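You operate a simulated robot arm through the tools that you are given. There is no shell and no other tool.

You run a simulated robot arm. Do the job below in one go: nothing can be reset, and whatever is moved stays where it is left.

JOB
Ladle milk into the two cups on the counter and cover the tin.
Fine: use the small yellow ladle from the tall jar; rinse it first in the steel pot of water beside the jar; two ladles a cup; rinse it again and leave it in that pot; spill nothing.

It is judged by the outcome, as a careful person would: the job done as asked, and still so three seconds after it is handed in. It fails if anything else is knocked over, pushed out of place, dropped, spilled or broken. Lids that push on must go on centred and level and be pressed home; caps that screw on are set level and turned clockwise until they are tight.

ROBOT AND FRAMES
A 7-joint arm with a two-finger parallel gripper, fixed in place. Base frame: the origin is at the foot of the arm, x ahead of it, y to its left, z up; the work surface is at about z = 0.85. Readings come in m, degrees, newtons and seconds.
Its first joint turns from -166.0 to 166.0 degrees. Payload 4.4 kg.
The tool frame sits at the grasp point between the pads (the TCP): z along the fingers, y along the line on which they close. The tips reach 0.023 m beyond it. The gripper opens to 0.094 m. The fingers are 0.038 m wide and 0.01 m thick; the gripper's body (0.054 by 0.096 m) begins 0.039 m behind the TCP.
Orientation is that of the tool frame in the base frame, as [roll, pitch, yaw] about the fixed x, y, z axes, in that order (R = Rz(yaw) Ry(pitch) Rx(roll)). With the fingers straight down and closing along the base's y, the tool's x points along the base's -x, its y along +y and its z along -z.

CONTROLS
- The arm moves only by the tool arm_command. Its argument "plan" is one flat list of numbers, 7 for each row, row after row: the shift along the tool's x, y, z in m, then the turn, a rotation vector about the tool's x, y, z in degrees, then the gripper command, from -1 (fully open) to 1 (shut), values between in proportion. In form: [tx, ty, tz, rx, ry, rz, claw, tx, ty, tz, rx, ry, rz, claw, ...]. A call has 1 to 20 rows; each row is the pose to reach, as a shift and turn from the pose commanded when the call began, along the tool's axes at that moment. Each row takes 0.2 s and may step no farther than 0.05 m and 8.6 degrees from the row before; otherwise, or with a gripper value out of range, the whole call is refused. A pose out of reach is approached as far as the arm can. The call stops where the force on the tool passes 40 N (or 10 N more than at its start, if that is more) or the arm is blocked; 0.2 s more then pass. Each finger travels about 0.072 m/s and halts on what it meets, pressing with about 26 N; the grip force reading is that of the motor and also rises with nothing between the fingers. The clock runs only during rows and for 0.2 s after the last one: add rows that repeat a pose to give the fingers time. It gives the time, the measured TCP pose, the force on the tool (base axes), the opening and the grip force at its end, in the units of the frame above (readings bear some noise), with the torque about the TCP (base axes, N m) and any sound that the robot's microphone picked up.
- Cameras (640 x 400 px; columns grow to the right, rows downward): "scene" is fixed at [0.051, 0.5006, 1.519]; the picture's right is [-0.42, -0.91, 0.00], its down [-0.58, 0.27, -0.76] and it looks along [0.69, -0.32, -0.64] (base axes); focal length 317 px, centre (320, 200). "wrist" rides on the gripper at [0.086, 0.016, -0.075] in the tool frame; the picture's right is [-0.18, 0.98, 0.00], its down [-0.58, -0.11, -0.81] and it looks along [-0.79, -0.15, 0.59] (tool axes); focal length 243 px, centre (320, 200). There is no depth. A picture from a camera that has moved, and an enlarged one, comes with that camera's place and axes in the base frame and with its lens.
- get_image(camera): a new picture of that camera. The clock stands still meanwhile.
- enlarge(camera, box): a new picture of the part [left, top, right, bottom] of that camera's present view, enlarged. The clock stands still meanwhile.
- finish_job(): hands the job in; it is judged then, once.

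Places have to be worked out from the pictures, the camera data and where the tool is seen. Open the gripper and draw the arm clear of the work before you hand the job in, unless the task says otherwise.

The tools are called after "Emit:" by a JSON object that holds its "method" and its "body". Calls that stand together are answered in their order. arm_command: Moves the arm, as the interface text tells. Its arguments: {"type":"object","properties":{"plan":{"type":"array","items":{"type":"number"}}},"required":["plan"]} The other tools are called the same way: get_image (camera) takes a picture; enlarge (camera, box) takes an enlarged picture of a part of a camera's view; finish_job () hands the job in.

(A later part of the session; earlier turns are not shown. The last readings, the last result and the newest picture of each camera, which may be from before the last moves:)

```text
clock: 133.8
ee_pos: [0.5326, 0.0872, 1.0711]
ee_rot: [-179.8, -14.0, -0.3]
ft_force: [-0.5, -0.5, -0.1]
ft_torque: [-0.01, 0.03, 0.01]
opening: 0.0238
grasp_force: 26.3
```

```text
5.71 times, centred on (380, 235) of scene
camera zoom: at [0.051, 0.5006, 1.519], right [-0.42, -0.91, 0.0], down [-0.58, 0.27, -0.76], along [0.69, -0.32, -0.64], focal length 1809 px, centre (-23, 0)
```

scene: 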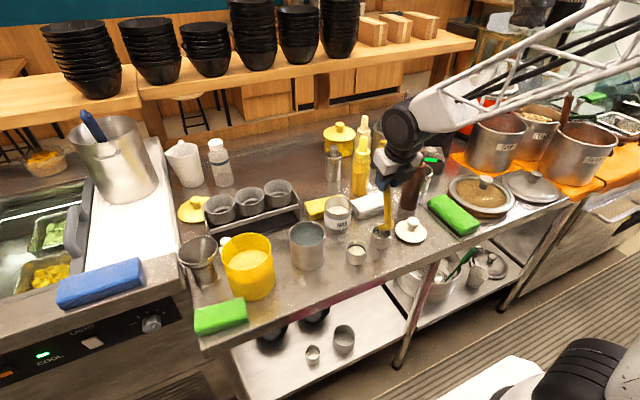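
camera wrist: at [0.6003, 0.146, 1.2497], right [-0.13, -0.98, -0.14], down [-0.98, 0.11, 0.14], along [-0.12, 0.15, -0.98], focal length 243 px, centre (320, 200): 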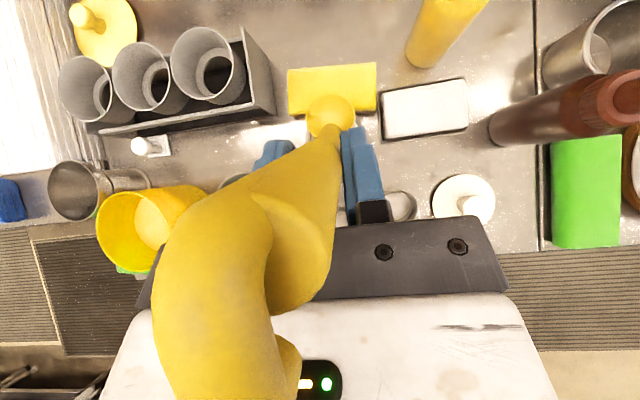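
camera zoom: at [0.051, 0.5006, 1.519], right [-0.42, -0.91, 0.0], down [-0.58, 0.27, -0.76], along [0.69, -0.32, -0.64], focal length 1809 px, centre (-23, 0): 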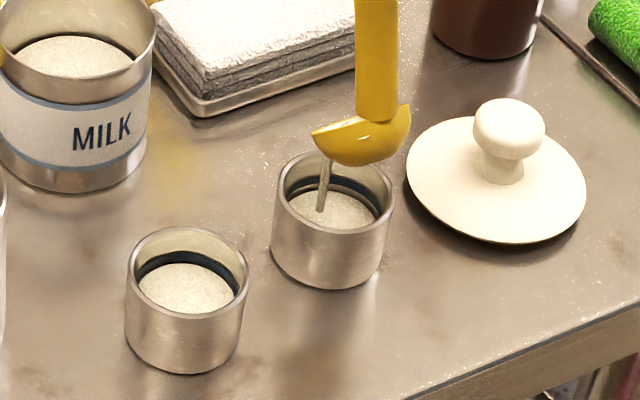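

The stream lands in the middle of cup 2. Completing the pour and holding.

Emit:
{"method": "arm_command", "body": {"plan": [0.0102, 0, 0.0045, 0, -5, 0, 1, 0.0199, 0, 0.0097, 0, -10, 0, 1, 0.0291, 0, 0.0159, 0, -15, 0, 1, 0.0378, 0, 0.0228, 0, -20, 0, 1, 0.0459, 0, 0.0304, 0, -25, 0, 1, 0.0459, 0, 0.0304, 0, -25, 0, 1, 0.0459, 0, 0.0304, 0, -25, 0, 1, 0.0459, 0, 0.0304, 0, -25, 0, 1, 0.0459, 0, 0.0304, 0, -25, 0, 1, 0.0459, 0, 0.0304, 0, -25, 0, 1, 0.0459, 0, 0.0304, 0, -25, 0, 1, 0.0459, 0, 0.0304, 0, -25, 0, 1]}}

Emit:
{"method": "enlarge", "body": {"camera": "wrist", "box": [270, 10, 400, 150]}}

Emit:
{"method": "enlarge", "body": {"camera": "scene", "box": [340, 200, 420, 270]}}

```text
clock: 136.4
ee_pos: [0.5842, 0.0888, 1.0534]
ee_rot: [-179.7, 11.0, -0.3]
ft_force: [0.5, 0.2, -0.8]
ft_torque: [0.0, 0.01, 0.02]
opening: 0.0236
grasp_force: 26.1
```

```text
2.86 times, centred on (335, 80) of wrist
camera zoom: at [0.6832, 0.0716, 1.1102], right [-0.19, -0.98, 0.03], down [-0.42, 0.11, 0.9], along [-0.89, 0.15, -0.43], focal length 693 px, centre (277, 543)
```

zoom: 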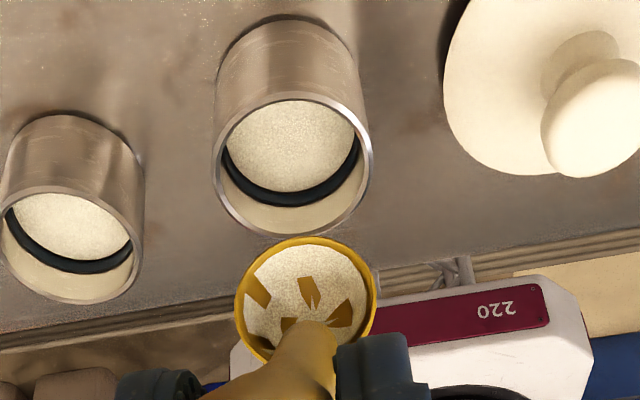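

```text
5.71 times, centred on (380, 235) of scene
camera zoom: at [0.051, 0.5006, 1.519], right [-0.42, -0.91, 0.0], down [-0.58, 0.27, -0.76], along [0.69, -0.32, -0.64], focal length 1809 px, centre (-23, 0)
```

zoom: 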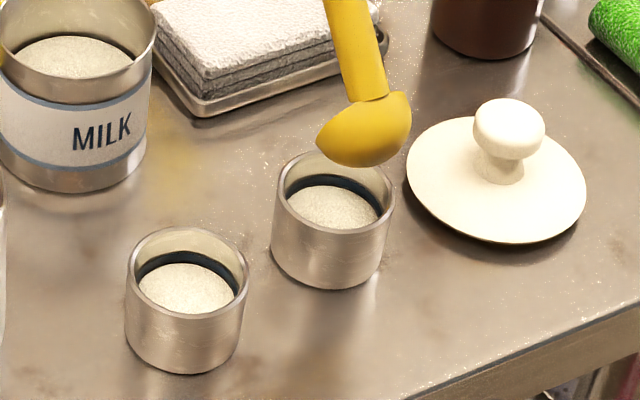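

Both cups now hold two ladles, level with their lines, nothing spilled. Raising first, then pitching back.

Emit:
{"method": "arm_command", "body": {"plan": [-0.0048, 0, -0.0245, 0, 0, 0, 1, -0.0095, 0, -0.0491, 0, 0, 0, 1, -0.0265, 0, -0.0543, 0, 8, 0, 1, -0.044, 0, -0.0571, 0, 16, 0, 1, -0.0618, 0, -0.0574, 0, 24, 0, 1, -0.0794, 0, -0.0552, 0, 32, 0, 1, -0.0966, 0, -0.0507, 0, 40, 0, 1, -0.1129, 0, -0.0438, 0, 48, 0, 1, -0.1149, 0, -0.0427, 0, 49, 0, 1, -0.1149, 0, -0.0427, 0, 49, 0, 1]}}

Emit:
{"method": "enlarge", "body": {"camera": "scene", "box": [330, 150, 450, 270]}}

```text
clock: 138.6
ee_pos: [0.4805, 0.0888, 1.1174]
ee_rot: [-179.5, -38.1, -0.4]
ft_force: [-0.5, -0.2, -1.2]
ft_torque: [0.01, -0.01, 0.01]
opening: 0.0236
grasp_force: 26.0
```

```text
3.33 times, centred on (390, 210) of scene
camera zoom: at [0.051, 0.5006, 1.519], right [-0.42, -0.91, 0.0], down [-0.58, 0.27, -0.76], along [0.69, -0.32, -0.64], focal length 1055 px, centre (87, 167)
```

zoom: 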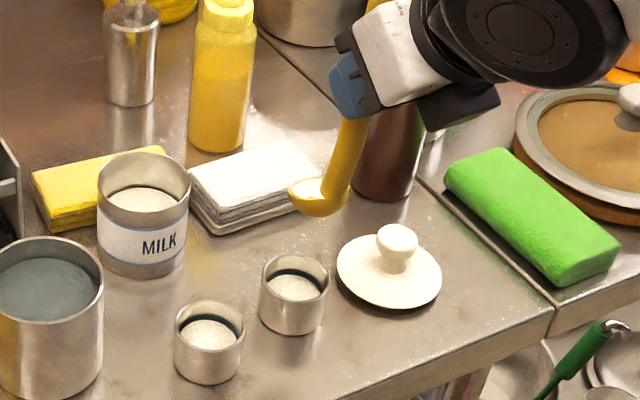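

Moving the ladle over to the rinse pot.

Emit:
{"method": "arm_command", "body": {"plan": [0.0081, -0.0295, 0.0018, 0, 0, 0, 1, 0.0161, -0.059, 0.0035, 0, 0, 0, 1, 0.0242, -0.0885, 0.0053, 0, 0, 0, 1, 0.0322, -0.118, 0.007, 0, 0, 0, 1, 0.0403, -0.1475, 0.0088, 0, 0, 0, 1, 0.0483, -0.177, 0.0105, 0, 0, 0, 1, 0.0564, -0.2065, 0.0123, 0, 0, 0, 1, 0.0564, -0.2065, 0.0123, 0, 0, 0, 1]}}

Emit:
{"method": "enlarge", "body": {"camera": "wrist", "box": [270, 50, 400, 150]}}

Emit:
{"method": "enlarge", "body": {"camera": "scene", "box": [250, 160, 370, 280]}}

```text
clock: 140.4
ee_pos: [0.5316, 0.2937, 1.1442]
ee_rot: [-179.6, -38.0, -0.4]
ft_force: [-0.2, 0.4, -0.6]
ft_torque: [0.0, 0.03, 0.01]
opening: 0.0239
grasp_force: 25.8
```

```text
4.00 times, centred on (335, 100) of wrist
camera zoom: at [0.5542, 0.2776, 1.2558], right [-0.15, -0.98, -0.12], down [-0.95, 0.11, 0.28], along [-0.26, 0.15, -0.95], focal length 970 px, centre (260, 600)
```

zoom: 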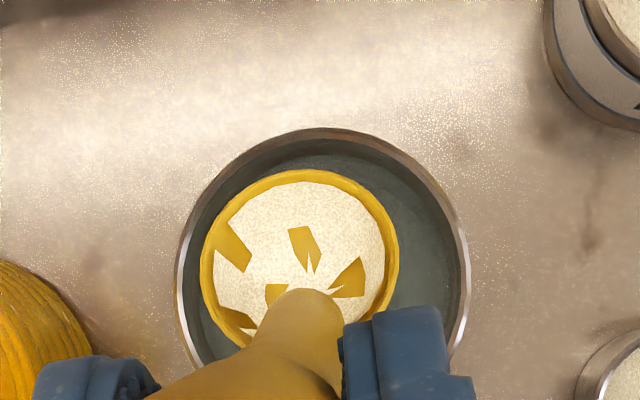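

```text
3.33 times, centred on (310, 220) of scene
camera zoom: at [0.051, 0.5006, 1.519], right [-0.42, -0.91, 0.0], down [-0.58, 0.27, -0.76], along [0.69, -0.32, -0.64], focal length 1055 px, centre (353, 133)
```

zoom: 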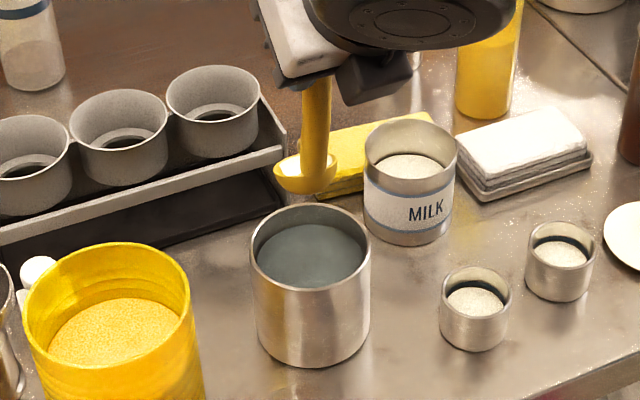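

Over the pot. Lowering into the water and swirling to rinse the milk off.

Emit:
{"method": "arm_command", "body": {"plan": [-0.0132, 0, 0.017, 0, 0, 0, 1, -0.0265, 0, 0.0339, 0, 0, 0, 1, -0.0397, 0, 0.0509, 0, 0, 0, 1, -0.0529, 0, 0.0678, 0, 0, 0, 1, -0.0662, 0, 0.0848, 0, 0, 0, 1, -0.0794, 0, 0.1017, 0, 0, 0, 1, -0.0794, 0.008, 0.1017, 0, 0, 0, 1, -0.0747, 0, 0.1054, 0, 0, 0, 1, -0.0794, -0.008, 0.1017, 0, 0, 0, 1, -0.0794, 0.008, 0.1017, 0, 0, 0, 1, -0.0747, 0, 0.1054, 0, 0, 0, 1, -0.0794, -0.008, 0.1017, 0, 0, 0, 1, -0.0794, 0.008, 0.1017, 0, 0, 0, 1, -0.0733, 0, 0.0939, 0, 0, 0, 1, -0.0794, 0, 0.1017, 0, 0, 0, 1, -0.0733, 0, 0.0939, 0, 0, 0, 1, -0.0794, 0, 0.1017, 0, 0, 0, 1, -0.0794, 0, 0.1017, 0, 0, 0, 1]}}

Emit:
{"method": "enlarge", "body": {"camera": "wrist", "box": [270, 50, 400, 150]}}

Emit:
{"method": "enlarge", "body": {"camera": "scene", "box": [250, 180, 370, 280]}}

```text
clock: 144.2
ee_pos: [0.5327, 0.2947, 1.0148]
ee_rot: [-179.6, -38.1, -0.4]
ft_force: [-0.1, 0.4, -0.8]
ft_torque: [-0.02, 0.02, 0.03]
opening: 0.0235
grasp_force: 25.9
```

```text
4.00 times, centred on (335, 100) of wrist
camera zoom: at [0.5548, 0.2784, 1.1263], right [-0.15, -0.98, -0.12], down [-0.95, 0.11, 0.28], along [-0.26, 0.15, -0.95], focal length 970 px, centre (260, 600)
```

zoom: 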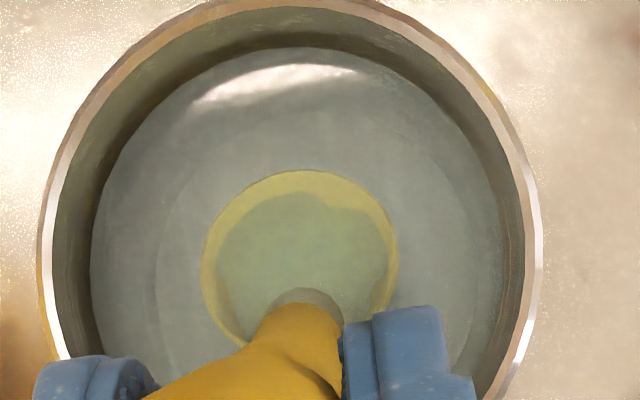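

```text
4.00 times, centred on (310, 230) of scene
camera zoom: at [0.051, 0.5006, 1.519], right [-0.42, -0.91, 0.0], down [-0.58, 0.27, -0.76], along [0.69, -0.32, -0.64], focal length 1266 px, centre (360, 80)
```

zoom: 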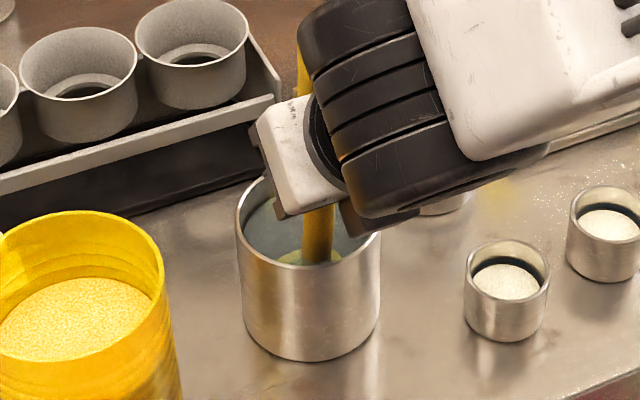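

The ladle is rinsed clean under the water. Now setting it down in the pot: tilting it back a little, moving toward the far side, and lowering gently.

Emit:
{"method": "arm_command", "body": {"plan": [-0.0082, 0, -0.0017, 0, 5, 0, 1, -0.0166, 0, -0.0024, 0, 10, 0, 1, -0.0197, 0, 0.0015, 0, 10, 0, 1, -0.0228, 0, 0.0055, 0, 10, 0, 1, -0.0228, 0, 0.0055, 0, 10, 0, 1]}}

Emit:
{"method": "enlarge", "body": {"camera": "wrist", "box": [270, 50, 400, 150]}}

```text
clock: 145.4
ee_pos: [0.5186, 0.2952, 0.9956]
ee_rot: [-179.7, -48.1, -0.5]
ft_force: [1.1, -0.1, -0.9]
ft_torque: [-0.02, 0.05, -0.01]
opening: 0.0235
grasp_force: 25.8
```

```text
4.00 times, centred on (335, 100) of wrist
camera zoom: at [0.5204, 0.2787, 1.1099], right [-0.13, -0.98, -0.14], down [-0.99, 0.11, 0.11], along [-0.09, 0.15, -0.98], focal length 970 px, centre (260, 600)
```

zoom: 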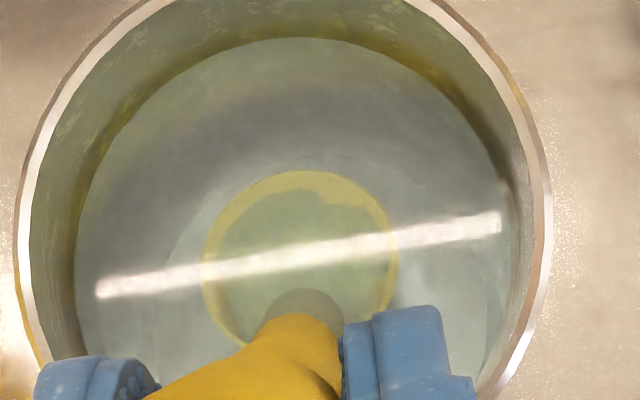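

Emit:
{"method": "arm_command", "body": {"plan": [-0.0015, 0, 0.0013, 0, 0, 0, 1, -0.003, 0, 0.0027, 0, 0, 0, 1, -0.0045, 0, 0.004, 0, 0, 0, 1, -0.0045, 0, 0.004, 0, 0, 0, 1]}}

```text
clock: 146.4
ee_pos: [0.518, 0.2957, 0.9897]
ee_rot: [-179.6, -48.0, -0.6]
ft_force: [-0.1, -0.2, -0.1]
ft_torque: [-0.01, 0.0, 0.0]
opening: 0.0236
grasp_force: 26.2
```

No contact yet at z≈0.876; continuing down in small steps until the bowl touches the pot's floor.

Emit:
{"method": "arm_command", "body": {"plan": [-0.0015, 0, 0.0013, 0, 0, 0, 1, -0.003, 0, 0.0027, 0, 0, 0, 1, -0.003, 0, 0.0027, 0, 0, 0, 1]}}

Emit:
{"method": "arm_command", "body": {"plan": [-0.0015, 0, 0.0013, 0, 0, 0, 1, -0.003, 0, 0.0027, 0, 0, 0, 1, -0.003, 0, 0.0027, 0, 0, 0, 1]}}

```text
clock: 147.2
ee_pos: [0.5177, 0.2959, 0.9877]
ee_rot: [-179.5, -48.1, -0.5]
ft_force: [-4.7, 0.3, 17.0]
ft_torque: [0.14, -0.43, 0.04]
opening: 0.0239
grasp_force: 26.1
```

```text
clock: 148.0
ee_pos: [0.5191, 0.296, 0.9817]
ee_rot: [-179.7, -48.1, -0.5]
ft_force: [-2.5, 0.2, 15.3]
ft_torque: [0.07, -0.58, 0.04]
opening: 0.0239
grasp_force: 26.2
```

Contact with the pot floor (15–17 N). Backing off a few millimetres so the ladle just rests before release.

Emit:
{"method": "arm_command", "body": {"plan": [0.0011, 0, -0.001, 0, 0, 0, 1, 0.0022, 0, -0.002, 0, 0, 0, 1, 0.0022, 0, -0.002, 0, 0, 0, 1]}}

Emit:
{"method": "get_image", "body": {"camera": "wrist"}}

Emit:
{"method": "enlarge", "body": {"camera": "scene", "box": [250, 160, 370, 280]}}

```text
clock: 148.8
ee_pos: [0.5166, 0.2957, 0.9843]
ee_rot: [-179.6, -47.9, -0.6]
ft_force: [-0.2, 0.9, -0.8]
ft_torque: [0.01, -0.02, 0.0]
opening: 0.0237
grasp_force: 26.2
```

```text
taken
camera wrist: at [0.5207, 0.2786, 1.0983], right [-0.13, -0.98, -0.14], down [-0.99, 0.11, 0.11], along [-0.09, 0.15, -0.98], focal length 243 px, centre (320, 200)
```

wrist: 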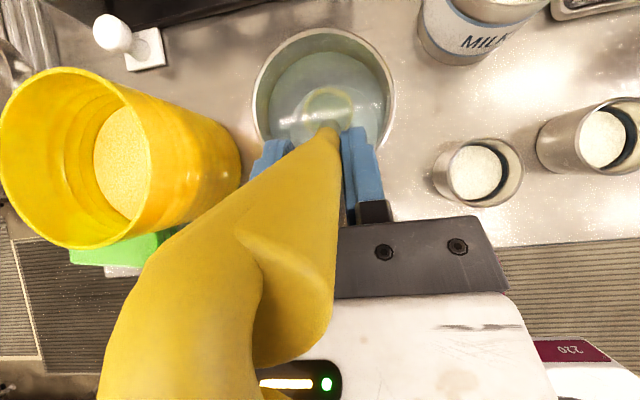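

```text
3.33 times, centred on (310, 220) of scene
camera zoom: at [0.051, 0.5006, 1.519], right [-0.42, -0.91, 0.0], down [-0.58, 0.27, -0.76], along [0.69, -0.32, -0.64], focal length 1055 px, centre (353, 133)
```

zoom: 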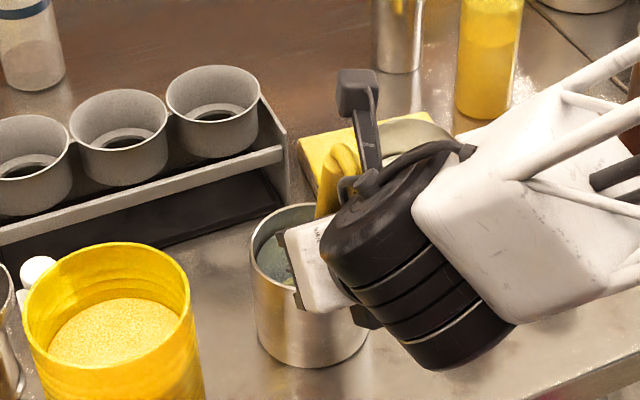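

The ladle is at the floor of the pot but leaning rather far. I'll make it more upright and shift the bowl toward the near side, so that it will rest stably against the near rim when released.

Emit:
{"method": "arm_command", "body": {"plan": [0.003, 0, -0.0027, 0, 0, 0, 1, 0.0135, 0, -0.0027, 0, -7.5, 0, 1, 0.0229, 0, -0.0006, 0, -15, 0, 1, 0.0229, 0, -0.0006, 0, -15, 0, 1]}}

Emit:
{"method": "get_image", "body": {"camera": "wrist"}}

Emit:
{"method": "enlarge", "body": {"camera": "wrist", "box": [240, 20, 400, 150]}}

```text
clock: 149.8
ee_pos: [0.5337, 0.2953, 1.0032]
ee_rot: [-179.8, -32.9, -0.4]
ft_force: [0.1, 0.3, -0.5]
ft_torque: [-0.01, 0.02, -0.03]
opening: 0.0236
grasp_force: 25.9
```

```text
taken
camera wrist: at [0.565, 0.2782, 1.1118], right [-0.16, -0.98, -0.11], down [-0.93, 0.11, 0.36], along [-0.34, 0.15, -0.93], focal length 243 px, centre (320, 200)
```

wrist: 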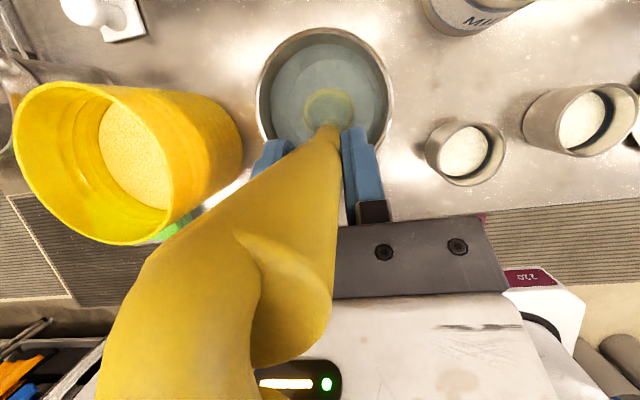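

```text
3.08 times, centred on (320, 85) of wrist
camera zoom: at [0.565, 0.2782, 1.1118], right [-0.16, -0.98, -0.11], down [-0.93, 0.11, 0.36], along [-0.34, 0.15, -0.93], focal length 746 px, centre (320, 554)
```

zoom: 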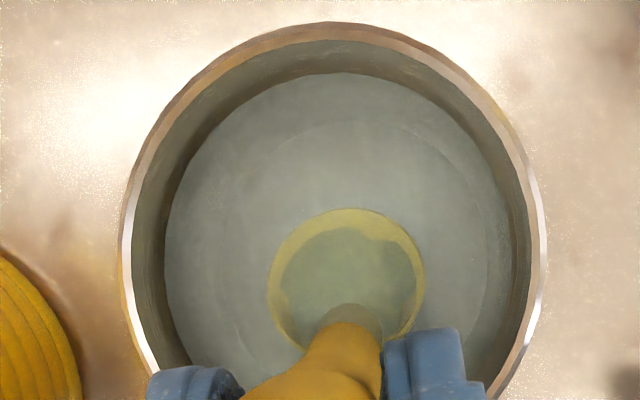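

Good. Lowering gently to the floor again with the ladle nearly upright.

Emit:
{"method": "arm_command", "body": {"plan": [-0.0011, 0, 0.0017, 0, 0, 0, 1, -0.0022, 0, 0.0034, 0, 0, 0, 1, -0.0022, 0, 0.0034, 0, 0, 0, 1]}}

Emit:
{"method": "arm_command", "body": {"plan": [-0.0008, 0, 0.0013, 0, 0, 0, 1, -0.0016, 0, 0.0025, 0, 0, 0, 1, -0.0016, 0, 0.0025, 0, 0, 0, 1]}}

```text
clock: 150.6
ee_pos: [0.5337, 0.2947, 0.9991]
ee_rot: [-179.6, -33.0, -0.4]
ft_force: [-0.3, -0.7, -1.2]
ft_torque: [0.0, 0.03, -0.03]
opening: 0.0238
grasp_force: 26.0
```

```text
clock: 151.4
ee_pos: [0.5332, 0.2962, 0.9969]
ee_rot: [-179.6, -33.0, -0.3]
ft_force: [-0.6, 0.7, 6.4]
ft_torque: [-0.02, -0.17, 0.0]
opening: 0.0236
grasp_force: 26.3
```

Light contact (6 N). Opening the fingers only slightly first, so the handle stays caged while I see how it settles.

Emit:
{"method": "arm_command", "body": {"plan": [0, 0, 0, 0, 0, 0, 0.28, 0, 0, 0, 0, 0, 0, 0.28, 0, 0, 0, 0, 0, 0, 0.28, 0, 0, 0, 0, 0, 0, 0.28, 0, 0, 0, 0, 0, 0, 0.28]}}

Emit:
{"method": "get_image", "body": {"camera": "wrist"}}

Emit:
{"method": "enlarge", "body": {"camera": "scene", "box": [250, 160, 370, 280]}}

```text
clock: 152.6
ee_pos: [0.5335, 0.2962, 0.9959]
ee_rot: [-179.8, -33.0, -0.4]
ft_force: [-0.3, 0.3, -0.2]
ft_torque: [0.03, -0.02, 0.0]
opening: 0.0338
grasp_force: 0.1
```

```text
taken
camera wrist: at [0.565, 0.2785, 1.1051], right [-0.16, -0.98, -0.11], down [-0.93, 0.11, 0.36], along [-0.34, 0.15, -0.93], focal length 243 px, centre (320, 200)
```

wrist: 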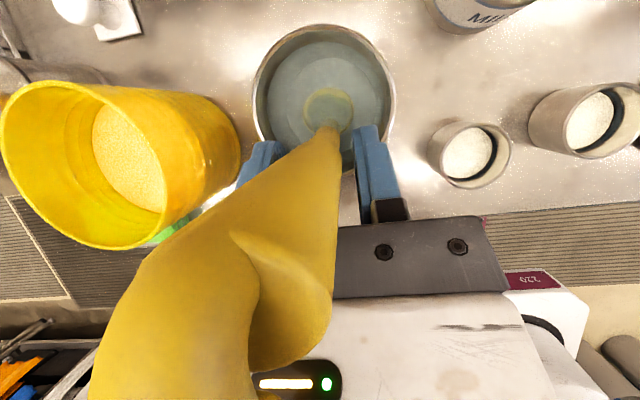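

```text
3.33 times, centred on (310, 220) of scene
camera zoom: at [0.051, 0.5006, 1.519], right [-0.42, -0.91, 0.0], down [-0.58, 0.27, -0.76], along [0.69, -0.32, -0.64], focal length 1055 px, centre (353, 133)
```

zoom: 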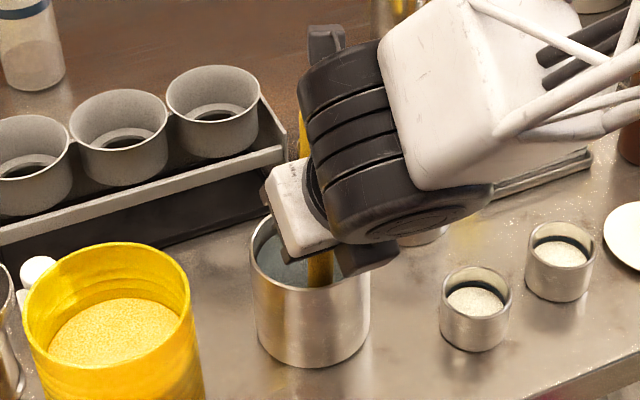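

The ladle stays put while caged. Opening wider and withdrawing the gripper slowly along its own axis, away from the handle.

Emit:
{"method": "arm_command", "body": {"plan": [0, 0, 0, 0, 0, 0, -0.3, 0, 0, 0, 0, 0, 0, -0.3, 0, 0, -0.006, 0, 0, 0, -0.3, 0, 0, -0.014, 0, 0, 0, -0.3, 0, 0, -0.024, 0, 0, 0, -0.3, 0, 0, -0.024, 0, 0, 0, -0.3]}}

Emit:
{"method": "get_image", "body": {"camera": "wrist"}}

Emit:
{"method": "enlarge", "body": {"camera": "scene", "box": [250, 140, 370, 280]}}

```text
clock: 154.0
ee_pos: [0.5201, 0.2944, 1.0144]
ee_rot: [-179.7, -33.1, -0.5]
ft_force: [-0.1, 0.6, -0.3]
ft_torque: [0.01, 0.0, 0.02]
opening: 0.0608
grasp_force: 0.2
```

```text
taken
camera wrist: at [0.5515, 0.2788, 1.1255], right [-0.16, -0.98, -0.11], down [-0.93, 0.11, 0.36], along [-0.34, 0.15, -0.93], focal length 243 px, centre (320, 200)
```

wrist: 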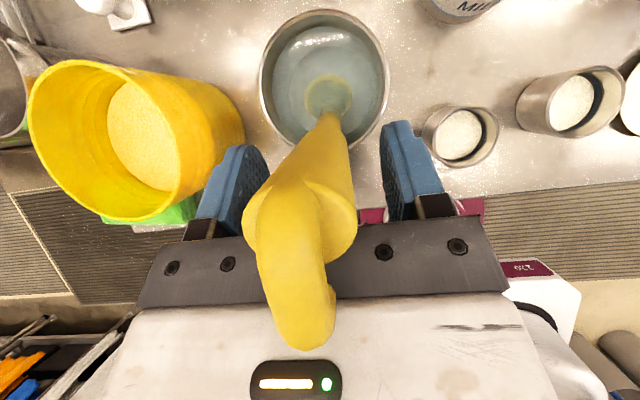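

```text
2.86 times, centred on (310, 210) of scene
camera zoom: at [0.051, 0.5006, 1.519], right [-0.42, -0.91, 0.0], down [-0.58, 0.27, -0.76], along [0.69, -0.32, -0.64], focal length 905 px, centre (349, 171)
```

zoom: 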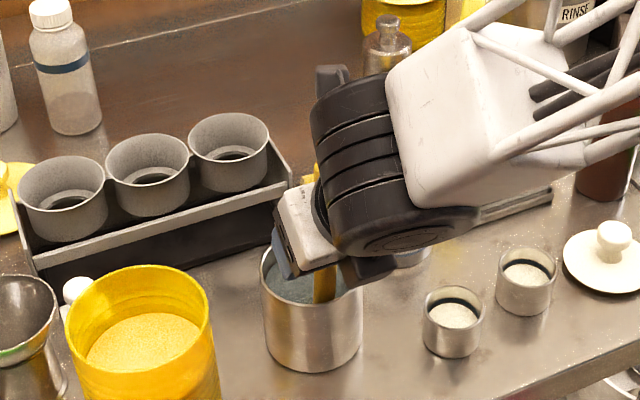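

Emit:
{"method": "arm_command", "body": {"plan": [0, 0, -0.008, 0, 0, 0, -0.3, 0, 0, -0.018, 0, 0, 0, -0.3, 0, 0, -0.03, 0, 0, 0, -0.3, 0, 0, -0.03, 0, 0, 0, -0.3]}}

Emit:
{"method": "get_image", "body": {"camera": "wrist"}}

Emit:
{"method": "enlarge", "body": {"camera": "scene", "box": [250, 140, 370, 280]}}

```text
clock: 155.0
ee_pos: [0.5028, 0.2952, 1.0398]
ee_rot: [-179.7, -33.0, -0.5]
ft_force: [-0.1, -0.6, -0.5]
ft_torque: [0.02, 0.01, 0.02]
opening: 0.0611
grasp_force: 0.0
```

```text
taken
camera wrist: at [0.5351, 0.2783, 1.1502], right [-0.16, -0.98, -0.11], down [-0.93, 0.11, 0.36], along [-0.34, 0.15, -0.93], focal length 243 px, centre (320, 200)
```

wrist: 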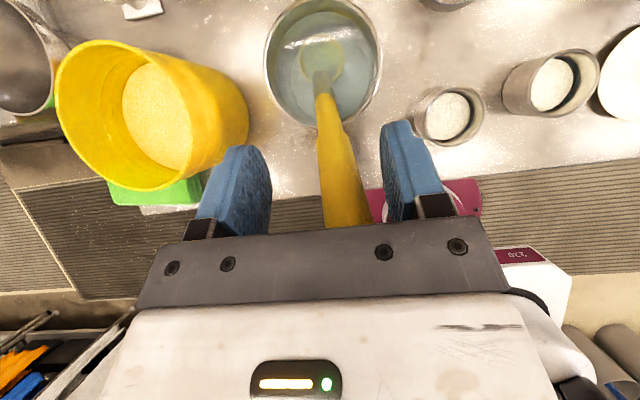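

```text
2.86 times, centred on (310, 210) of scene
camera zoom: at [0.051, 0.5006, 1.519], right [-0.42, -0.91, 0.0], down [-0.58, 0.27, -0.76], along [0.69, -0.32, -0.64], focal length 905 px, centre (349, 171)
```

zoom: 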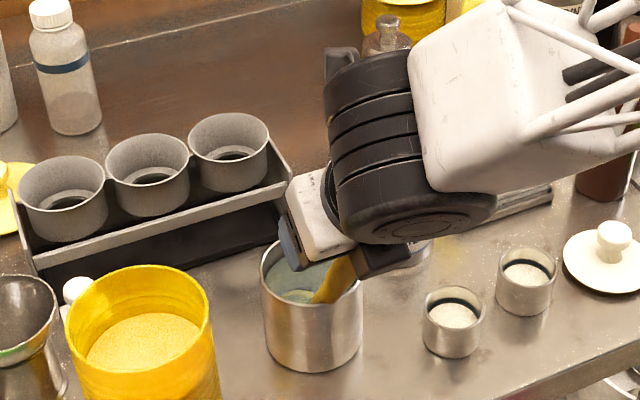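

The ladle has leaned back against the near rim, under the palm. Raising the gripper straight up away from it.

Emit:
{"method": "arm_command", "body": {"plan": [0.0109, 0, -0.0168, 0, 0, 0, -0.3, 0.0218, 0, -0.0335, 0, 0, 0, -0.3, 0.0327, 0, -0.0503, 0, 0, 0, -0.3, 0.0327, 0, -0.0503, 0, 0, 0, -0.3]}}

Emit:
{"method": "get_image", "body": {"camera": "wrist"}}

Emit:
{"method": "enlarge", "body": {"camera": "scene", "box": [250, 140, 370, 280]}}

```text
clock: 156.0
ee_pos: [0.5031, 0.2944, 1.1002]
ee_rot: [-179.7, -33.0, -0.4]
ft_force: [-0.1, -0.2, 0.4]
ft_torque: [0.04, 0.01, 0.0]
opening: 0.0612
grasp_force: 0.1
```

```text
taken
camera wrist: at [0.5353, 0.278, 1.2104], right [-0.16, -0.98, -0.11], down [-0.93, 0.11, 0.36], along [-0.34, 0.15, -0.93], focal length 243 px, centre (320, 200)
```

wrist: 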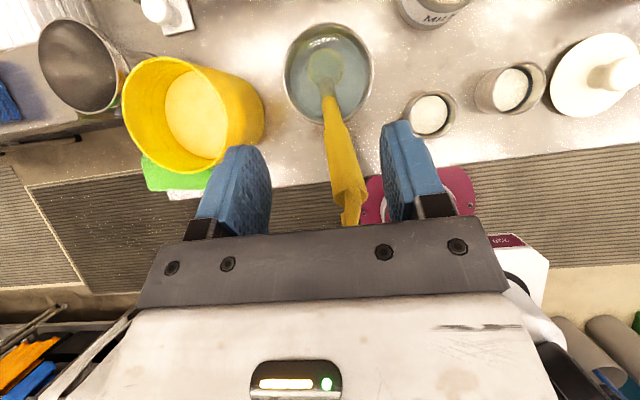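

```text
2.86 times, centred on (310, 210) of scene
camera zoom: at [0.051, 0.5006, 1.519], right [-0.42, -0.91, 0.0], down [-0.58, 0.27, -0.76], along [0.69, -0.32, -0.64], focal length 905 px, centre (349, 171)
```

zoom: 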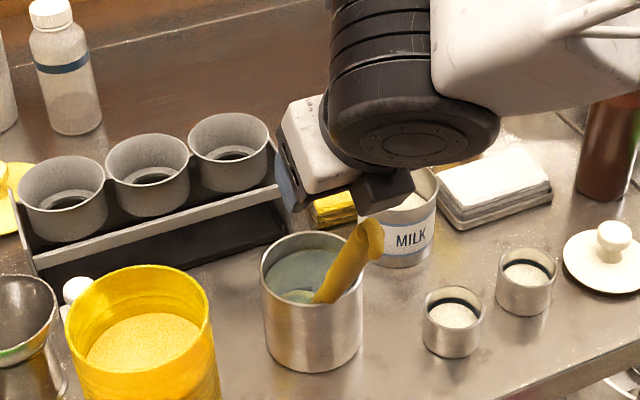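

Emit:
{"method": "enlarge", "body": {"camera": "scene", "box": [280, 200, 360, 270]}}

Emit:
{"method": "arm_command", "body": {"plan": [0.0218, 0, -0.0335, 0, 0, 0, -0.3, 0.0436, 0, -0.067, 0, 0, 0, -0.3, 0.0654, 0, -0.1006, 0, 0, 0, -0.3, 0.0654, 0, -0.1006, 0, 0, 0, -0.3]}}

Emit:
{"method": "enlarge", "body": {"camera": "scene", "box": [280, 200, 360, 270]}}

Emit:
{"method": "get_image", "body": {"camera": "wrist"}}

```text
5.71 times, centred on (320, 235) of scene
camera zoom: at [0.051, 0.5006, 1.519], right [-0.42, -0.91, 0.0], down [-0.58, 0.27, -0.76], along [0.69, -0.32, -0.64], focal length 1809 px, centre (320, 0)
```

zoom: 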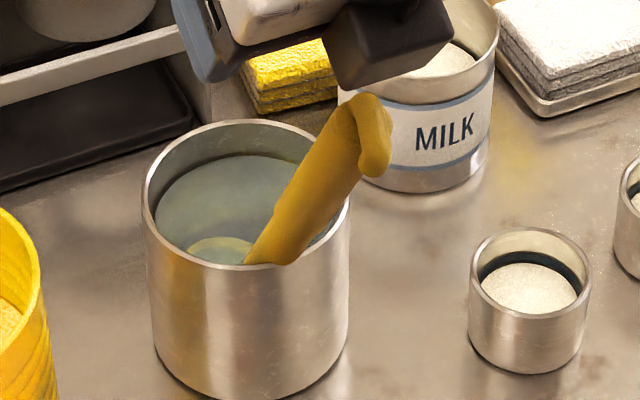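

```text
clock: 157.0
ee_pos: [0.5043, 0.295, 1.2205]
ee_rot: [-179.7, -33.1, -0.5]
ft_force: [0.7, 0.7, 0.3]
ft_torque: [0.05, 0.01, 0.0]
opening: 0.0612
grasp_force: 0.0
```

```text
5.71 times, centred on (320, 235) of scene
camera zoom: at [0.051, 0.5006, 1.519], right [-0.42, -0.91, 0.0], down [-0.58, 0.27, -0.76], along [0.69, -0.32, -0.64], focal length 1809 px, centre (320, 0)
```

zoom: 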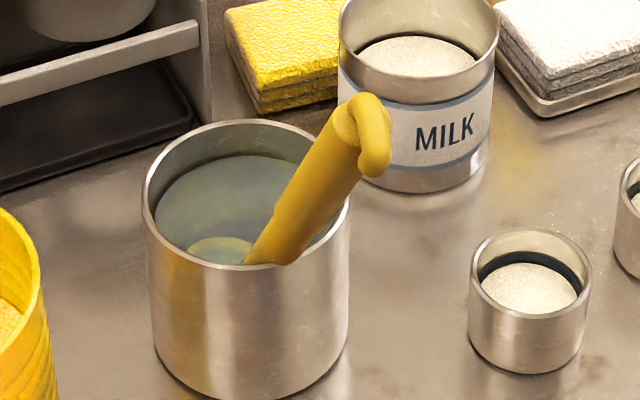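

```text
taken
camera wrist: at [0.5357, 0.2775, 1.3307], right [-0.16, -0.98, -0.11], down [-0.93, 0.11, 0.36], along [-0.34, 0.15, -0.93], focal length 243 px, centre (320, 200)
```

wrist: 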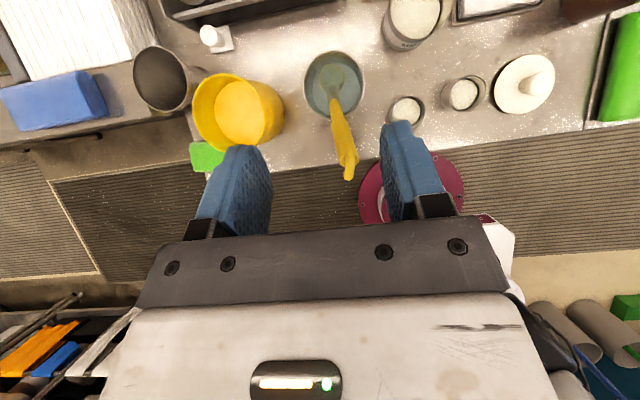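

The ladle rests steadily in the pot. Next the lid: I'll point the tool straight down at height, then swing it to yaw 180 (camera on my side) to approach the lid clear of the brown bottle.

Emit:
{"method": "arm_command", "body": {"plan": [0, 0, 0, 0, -6.6, 0, -0.3, 0, 0, 0, 0, -13.2, 0, -0.3, 0, 0, 0, 0, -19.8, 0, -0.3, 0, 0, 0, 0, -26.4, 0, -0.3, 0, 0, 0, 0, -33, 0, -0.3, 0, 0, 0, 0, -33, 0, -0.3]}}

```text
clock: 158.4
ee_pos: [0.5043, 0.2939, 1.2211]
ee_rot: [-179.7, 0.1, -0.1]
ft_force: [-0.5, -0.6, -0.6]
ft_torque: [-0.01, 0.02, -0.03]
opening: 0.0612
grasp_force: 0.1
```

Emit:
{"method": "arm_command", "body": {"plan": [-0.0045, 0.0175, 0, 0, 0, 8.2, -0.3, -0.009, 0.035, 0, 0, 0, 16.4, -0.3, -0.0135, 0.0525, 0, 0, 0, 24.6, -0.3, -0.018, 0.07, 0, 0, 0, 32.8, -0.3, -0.0225, 0.0875, 0, 0, 0, 41, -0.3, -0.027, 0.105, 0, 0, 0, 49.2, -0.3, -0.0315, 0.1225, 0, 0, 0, 57.4, -0.3, -0.036, 0.14, 0, 0, 0, 65.6, -0.3, -0.0405, 0.1575, 0, 0, 0, 73.8, -0.3, -0.045, 0.175, 0, 0, 0, 82, -0.3, -0.05, 0.19, 0, 0, 0, 90, -0.3, -0.05, 0.19, 0, 0, 0, 90, -0.3]}}

Emit:
{"method": "get_image", "body": {"camera": "scene"}}

```text
clock: 161.0
ee_pos: [0.4523, 0.105, 1.2192]
ee_rot: [-179.9, 0.3, -90.3]
ft_force: [-0.8, 0.8, -0.7]
ft_torque: [0.01, 0.01, 0.05]
opening: 0.0612
grasp_force: 0.0
```

```text
taken
```

scene: 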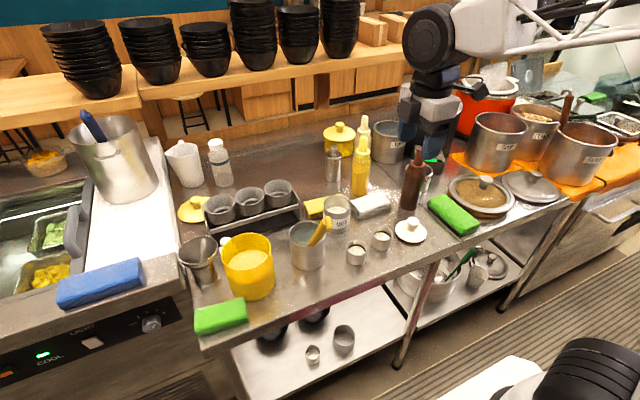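

Emit:
{"method": "arm_command", "body": {"plan": [0.0108, 0.0029, 0.0109, 0, 0, 8.2, -0.3, 0.0216, 0.0058, 0.0218, 0, 0, 16.4, -0.3, 0.0325, 0.0087, 0.0327, 0, 0, 24.6, -0.3, 0.0433, 0.0116, 0.0436, 0, 0, 32.8, -0.3, 0.0541, 0.0145, 0.0545, 0, 0, 41, -0.3, 0.0649, 0.0175, 0.0655, 0, 0, 49.2, -0.3, 0.0757, 0.0204, 0.0764, 0, 0, 57.4, -0.3, 0.0865, 0.0233, 0.0873, 0, 0, 65.6, -0.3, 0.0974, 0.0262, 0.0982, 0, 0, 73.8, -0.3, 0.1082, 0.0291, 0.1091, 0, 0, 82, -0.3, 0.119, 0.032, 0.12, 0, 0, 90, -0.3, 0.119, 0.032, 0.12, 0, 0, 90, -0.3]}}

Emit:
{"method": "get_image", "body": {"camera": "wrist"}}

Emit:
{"method": "get_image", "body": {"camera": "scene"}}

```text
clock: 163.6
ee_pos: [0.4207, -0.0138, 1.0978]
ee_rot: [179.7, 0.1, 179.7]
ft_force: [-1.4, -0.2, 0.0]
ft_torque: [-0.01, 0.01, -0.02]
opening: 0.061
grasp_force: 0.1
```

```text
taken
camera wrist: at [0.3338, 0.0024, 1.1731], right [0.19, 0.98, 0.01], down [0.58, -0.12, 0.81], along [0.79, -0.15, -0.59], focal length 243 px, centre (320, 200)
```

wrist: 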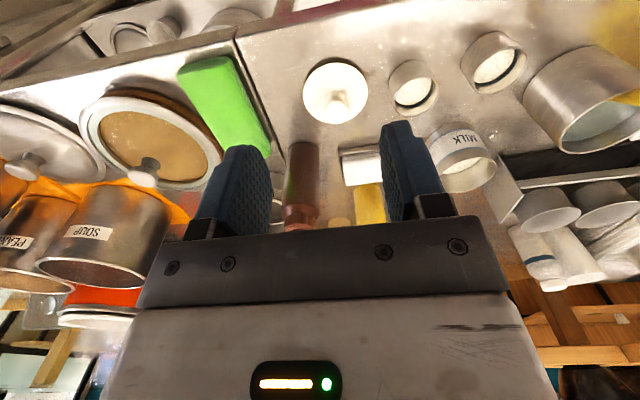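

```text
taken
```

scene: 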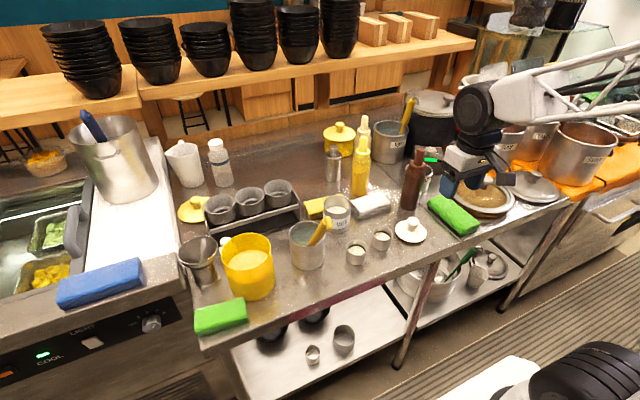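

Emit:
{"method": "enlarge", "body": {"camera": "wrist", "box": [280, 40, 400, 140]}}

Emit:
{"method": "enlarge", "body": {"camera": "scene", "box": [385, 205, 435, 250]}}

```text
4.00 times, centred on (340, 90) of wrist
camera zoom: at [0.3338, 0.0024, 1.1731], right [0.19, 0.98, 0.01], down [0.58, -0.12, 0.81], along [0.79, -0.15, -0.59], focal length 970 px, centre (240, 640)
```

zoom: 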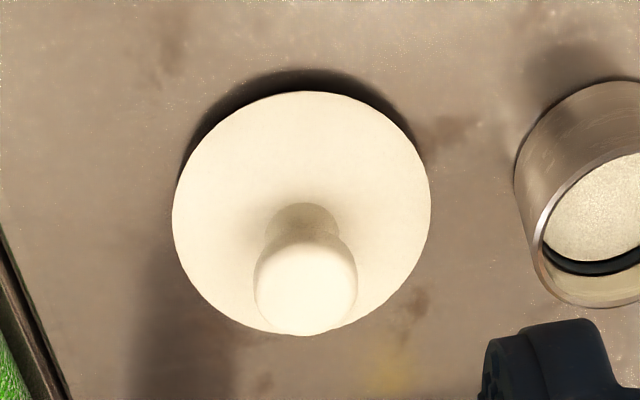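

```text
8.89 times, centred on (410, 228) of scene
camera zoom: at [0.051, 0.5006, 1.519], right [-0.42, -0.91, 0.0], down [-0.58, 0.27, -0.76], along [0.69, -0.32, -0.64], focal length 2814 px, centre (-480, -44)
```

zoom: 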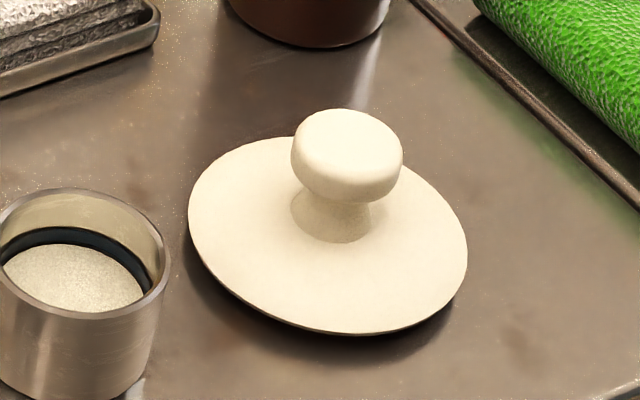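

The lid's disc centre is about (0.516, -0.008) with its knob centred near z≈0.90. Moving above the knob at z=1.0 to check alignment (a centred knob must appear in column 320).

Emit:
{"method": "arm_command", "body": {"plan": [-0.0238, 0.0016, 0.0244, 0, 0, 0, -0.3, -0.0476, 0.0031, 0.0489, 0, 0, 0, -0.3, -0.0715, 0.0047, 0.0733, 0, 0, 0, -0.3, -0.0953, 0.0063, 0.0978, 0, 0, 0, -0.3, -0.0953, 0.0063, 0.0978, 0, 0, 0, -0.3]}}

Emit:
{"method": "enlarge", "body": {"camera": "wrist", "box": [240, 20, 400, 140]}}

Emit:
{"method": "enlarge", "body": {"camera": "scene", "box": [360, 140, 480, 260]}}

```text
clock: 164.8
ee_pos: [0.5164, -0.0064, 1.001]
ee_rot: [179.7, 0.1, 179.8]
ft_force: [0.3, -0.1, 0.2]
ft_torque: [0.0, -0.01, 0.01]
opening: 0.0614
grasp_force: 0.2
```

```text
3.33 times, centred on (320, 80) of wrist
camera zoom: at [0.4296, 0.009, 1.0758], right [0.19, 0.98, 0.01], down [0.58, -0.11, 0.81], along [0.79, -0.15, -0.59], focal length 809 px, centre (320, 600)
```

zoom: 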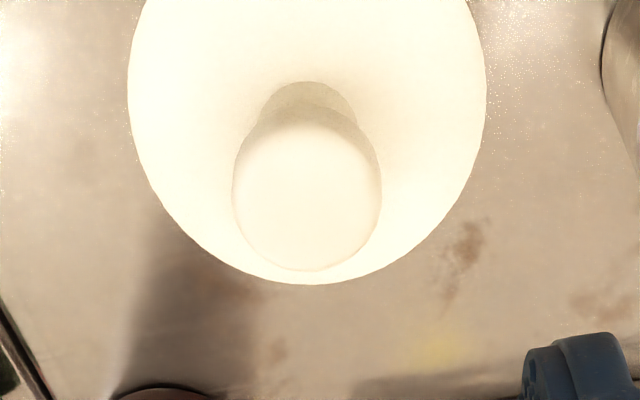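

```text
3.33 times, centred on (420, 200) of scene
camera zoom: at [0.051, 0.5006, 1.519], right [-0.42, -0.91, 0.0], down [-0.58, 0.27, -0.76], along [0.69, -0.32, -0.64], focal length 1055 px, centre (-13, 200)
```

zoom: 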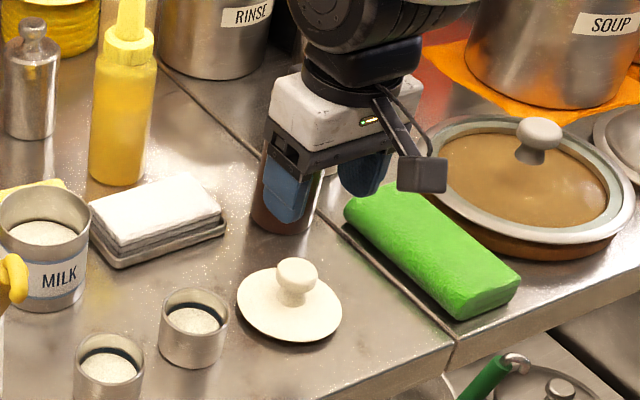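

Knob appears ~3 mm to the -y side; correcting and descending to the knob.

Emit:
{"method": "arm_command", "body": {"plan": [-0.0005, -0.001, 0.026, 0, 0, 0, -0.3, -0.001, -0.002, 0.052, 0, 0, 0, -0.3, -0.0015, -0.003, 0.078, 0, 0, 0, -0.3, -0.002, -0.003, 0.09, 0, 0, 0, -0.3, -0.002, -0.003, 0.09, 0, 0, 0, -0.3]}}

Emit:
{"method": "get_image", "body": {"camera": "wrist"}}

Emit:
{"method": "enlarge", "body": {"camera": "scene", "box": [380, 180, 460, 260]}}

```text
clock: 166.0
ee_pos: [0.5178, -0.0102, 0.9116]
ee_rot: [179.7, 0.1, 179.9]
ft_force: [0.0, -0.1, -0.5]
ft_torque: [-0.01, 0.01, -0.02]
opening: 0.0611
grasp_force: 0.0
```

```text
taken
camera wrist: at [0.4315, 0.0063, 0.9856], right [0.19, 0.98, 0.01], down [0.58, -0.12, 0.81], along [0.79, -0.15, -0.59], focal length 243 px, centre (320, 200)
```

wrist: 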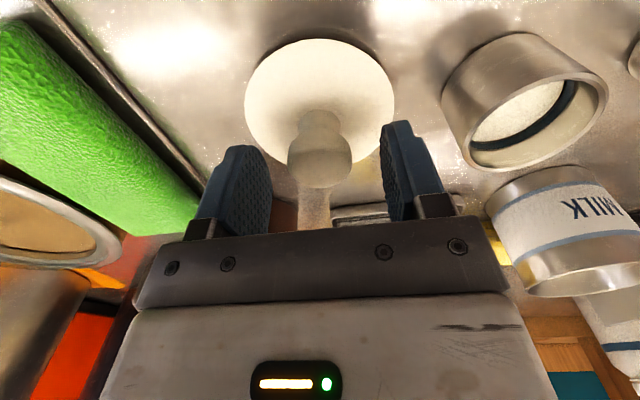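

```text
5.00 times, centred on (420, 220) of scene
camera zoom: at [0.051, 0.5006, 1.519], right [-0.42, -0.91, 0.0], down [-0.58, 0.27, -0.76], along [0.69, -0.32, -0.64], focal length 1583 px, centre (-180, 100)
```

zoom: 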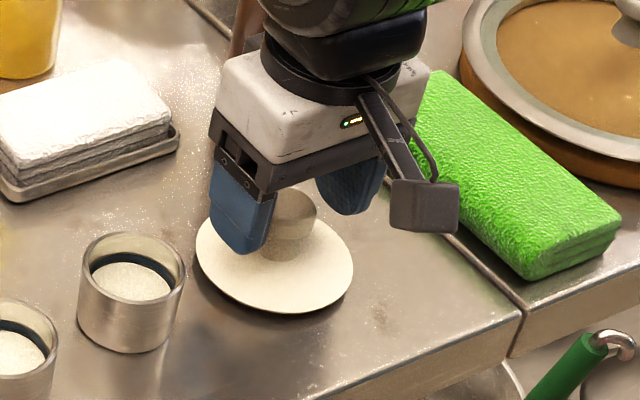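

Knob is centred in the column. Lowering 13 mm more and closing on it.

Emit:
{"method": "arm_command", "body": {"plan": [0, 0, 0.007, 0, 0, 0, -0.3, 0, 0, 0.014, 0, 0, 0, -0.3, 0, 0, 0.014, 0, 0, 0, -0.3, 0, 0, 0.014, 0, 0, 0, 1, 0, 0, 0.014, 0, 0, 0, 1, 0, 0, 0.014, 0, 0, 0, 1, 0, 0, 0.014, 0, 0, 0, 1]}}

Emit:
{"method": "get_image", "body": {"camera": "wrist"}}

Emit:
{"method": "enlarge", "body": {"camera": "scene", "box": [380, 180, 460, 260]}}

```text
clock: 167.6
ee_pos: [0.5164, -0.0094, 0.8963]
ee_rot: [179.6, 0.0, 179.9]
ft_force: [-0.3, -0.4, 2.9]
ft_torque: [-0.11, -0.01, -0.03]
opening: 0.0329
grasp_force: 26.0
```

```text
taken
camera wrist: at [0.4314, 0.0063, 0.9716], right [0.19, 0.98, 0.01], down [0.58, -0.11, 0.81], along [0.79, -0.15, -0.59], focal length 243 px, centre (320, 200)
```

wrist: 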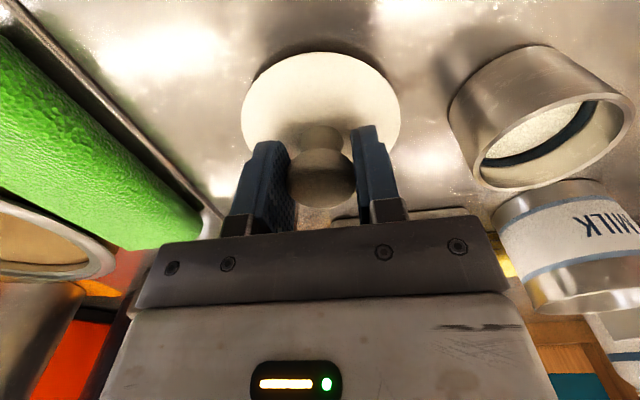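

```text
5.00 times, centred on (420, 220) of scene
camera zoom: at [0.051, 0.5006, 1.519], right [-0.42, -0.91, 0.0], down [-0.58, 0.27, -0.76], along [0.69, -0.32, -0.64], focal length 1583 px, centre (-180, 100)
```

zoom: 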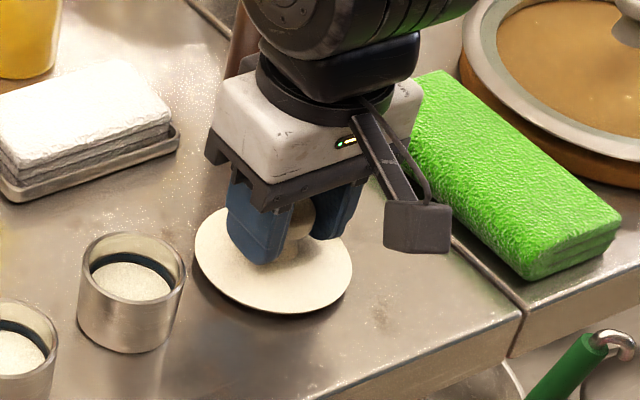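

Knob gripped. Lifting a little to see whether the lid hangs level.

Emit:
{"method": "arm_command", "body": {"plan": [0, 0, -0.01, 0, 0, 0, 1, 0, 0, -0.02, 0, 0, 0, 1, 0, 0, -0.035, 0, 0, 0, 1, 0, 0, -0.05, 0, 0, 0, 1, 0, 0, -0.05, 0, 0, 0, 1]}}

Emit:
{"method": "get_image", "body": {"camera": "wrist"}}

Emit:
{"method": "enlarge", "body": {"camera": "scene", "box": [380, 170, 460, 250]}}

```text
clock: 168.8
ee_pos: [0.5174, -0.0105, 0.9464]
ee_rot: [179.7, 0.1, 179.8]
ft_force: [0.1, -0.2, -0.8]
ft_torque: [0.02, -0.01, 0.02]
opening: 0.0331
grasp_force: 26.3
```

```text
taken
camera wrist: at [0.4317, 0.0056, 1.022], right [0.19, 0.98, 0.01], down [0.58, -0.12, 0.81], along [0.79, -0.15, -0.59], focal length 243 px, centre (320, 200)
```

wrist: 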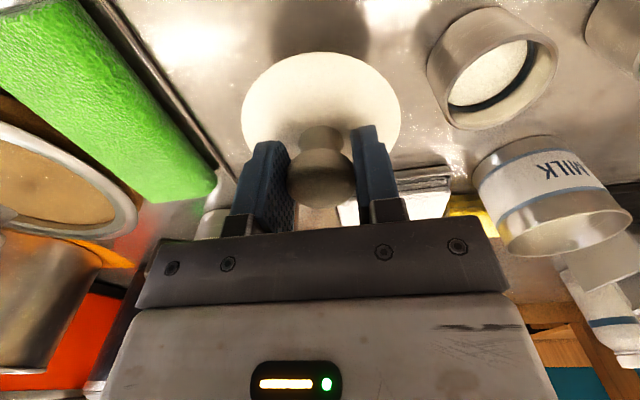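

```text
5.00 times, centred on (420, 210) of scene
camera zoom: at [0.051, 0.5006, 1.519], right [-0.42, -0.91, 0.0], down [-0.58, 0.27, -0.76], along [0.69, -0.32, -0.64], focal length 1583 px, centre (-180, 150)
```

zoom: 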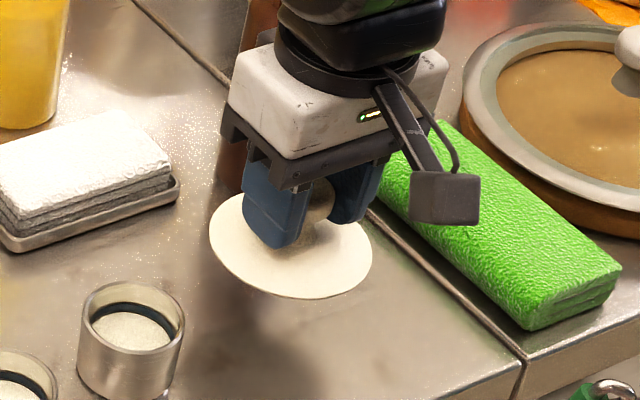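

Lid hangs level and centred. Measuring the tin's present position precisely before carrying the lid over.

Emit:
{"method": "enlarge", "body": {"camera": "scene", "box": [315, 185, 365, 235]}}

Emit:
{"method": "enlarge", "body": {"camera": "wrist", "box": [440, 120, 640, 270]}}

```text
8.00 times, centred on (340, 210) of scene
camera zoom: at [0.051, 0.5006, 1.519], right [-0.42, -0.91, 0.0], down [-0.58, 0.27, -0.76], along [0.69, -0.32, -0.64], focal length 2533 px, centre (160, 120)
```

zoom: 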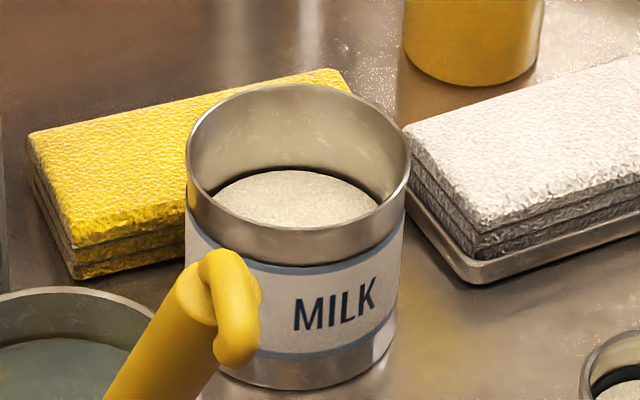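

```text
2.67 times, centred on (540, 195) of wrist
camera zoom: at [0.4317, 0.0056, 1.022], right [0.19, 0.98, 0.01], down [0.58, -0.12, 0.81], along [0.79, -0.15, -0.59], focal length 647 px, centre (-267, 213)
```

zoom: 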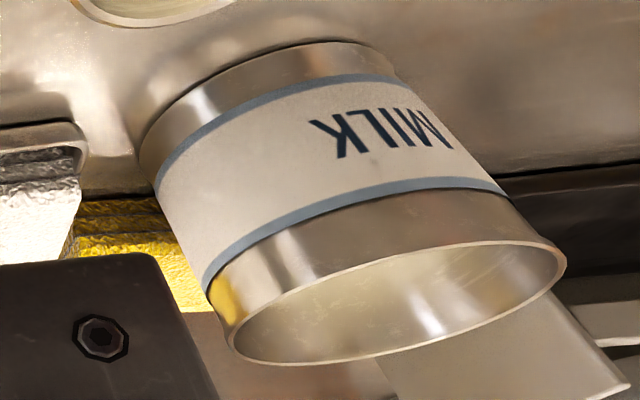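

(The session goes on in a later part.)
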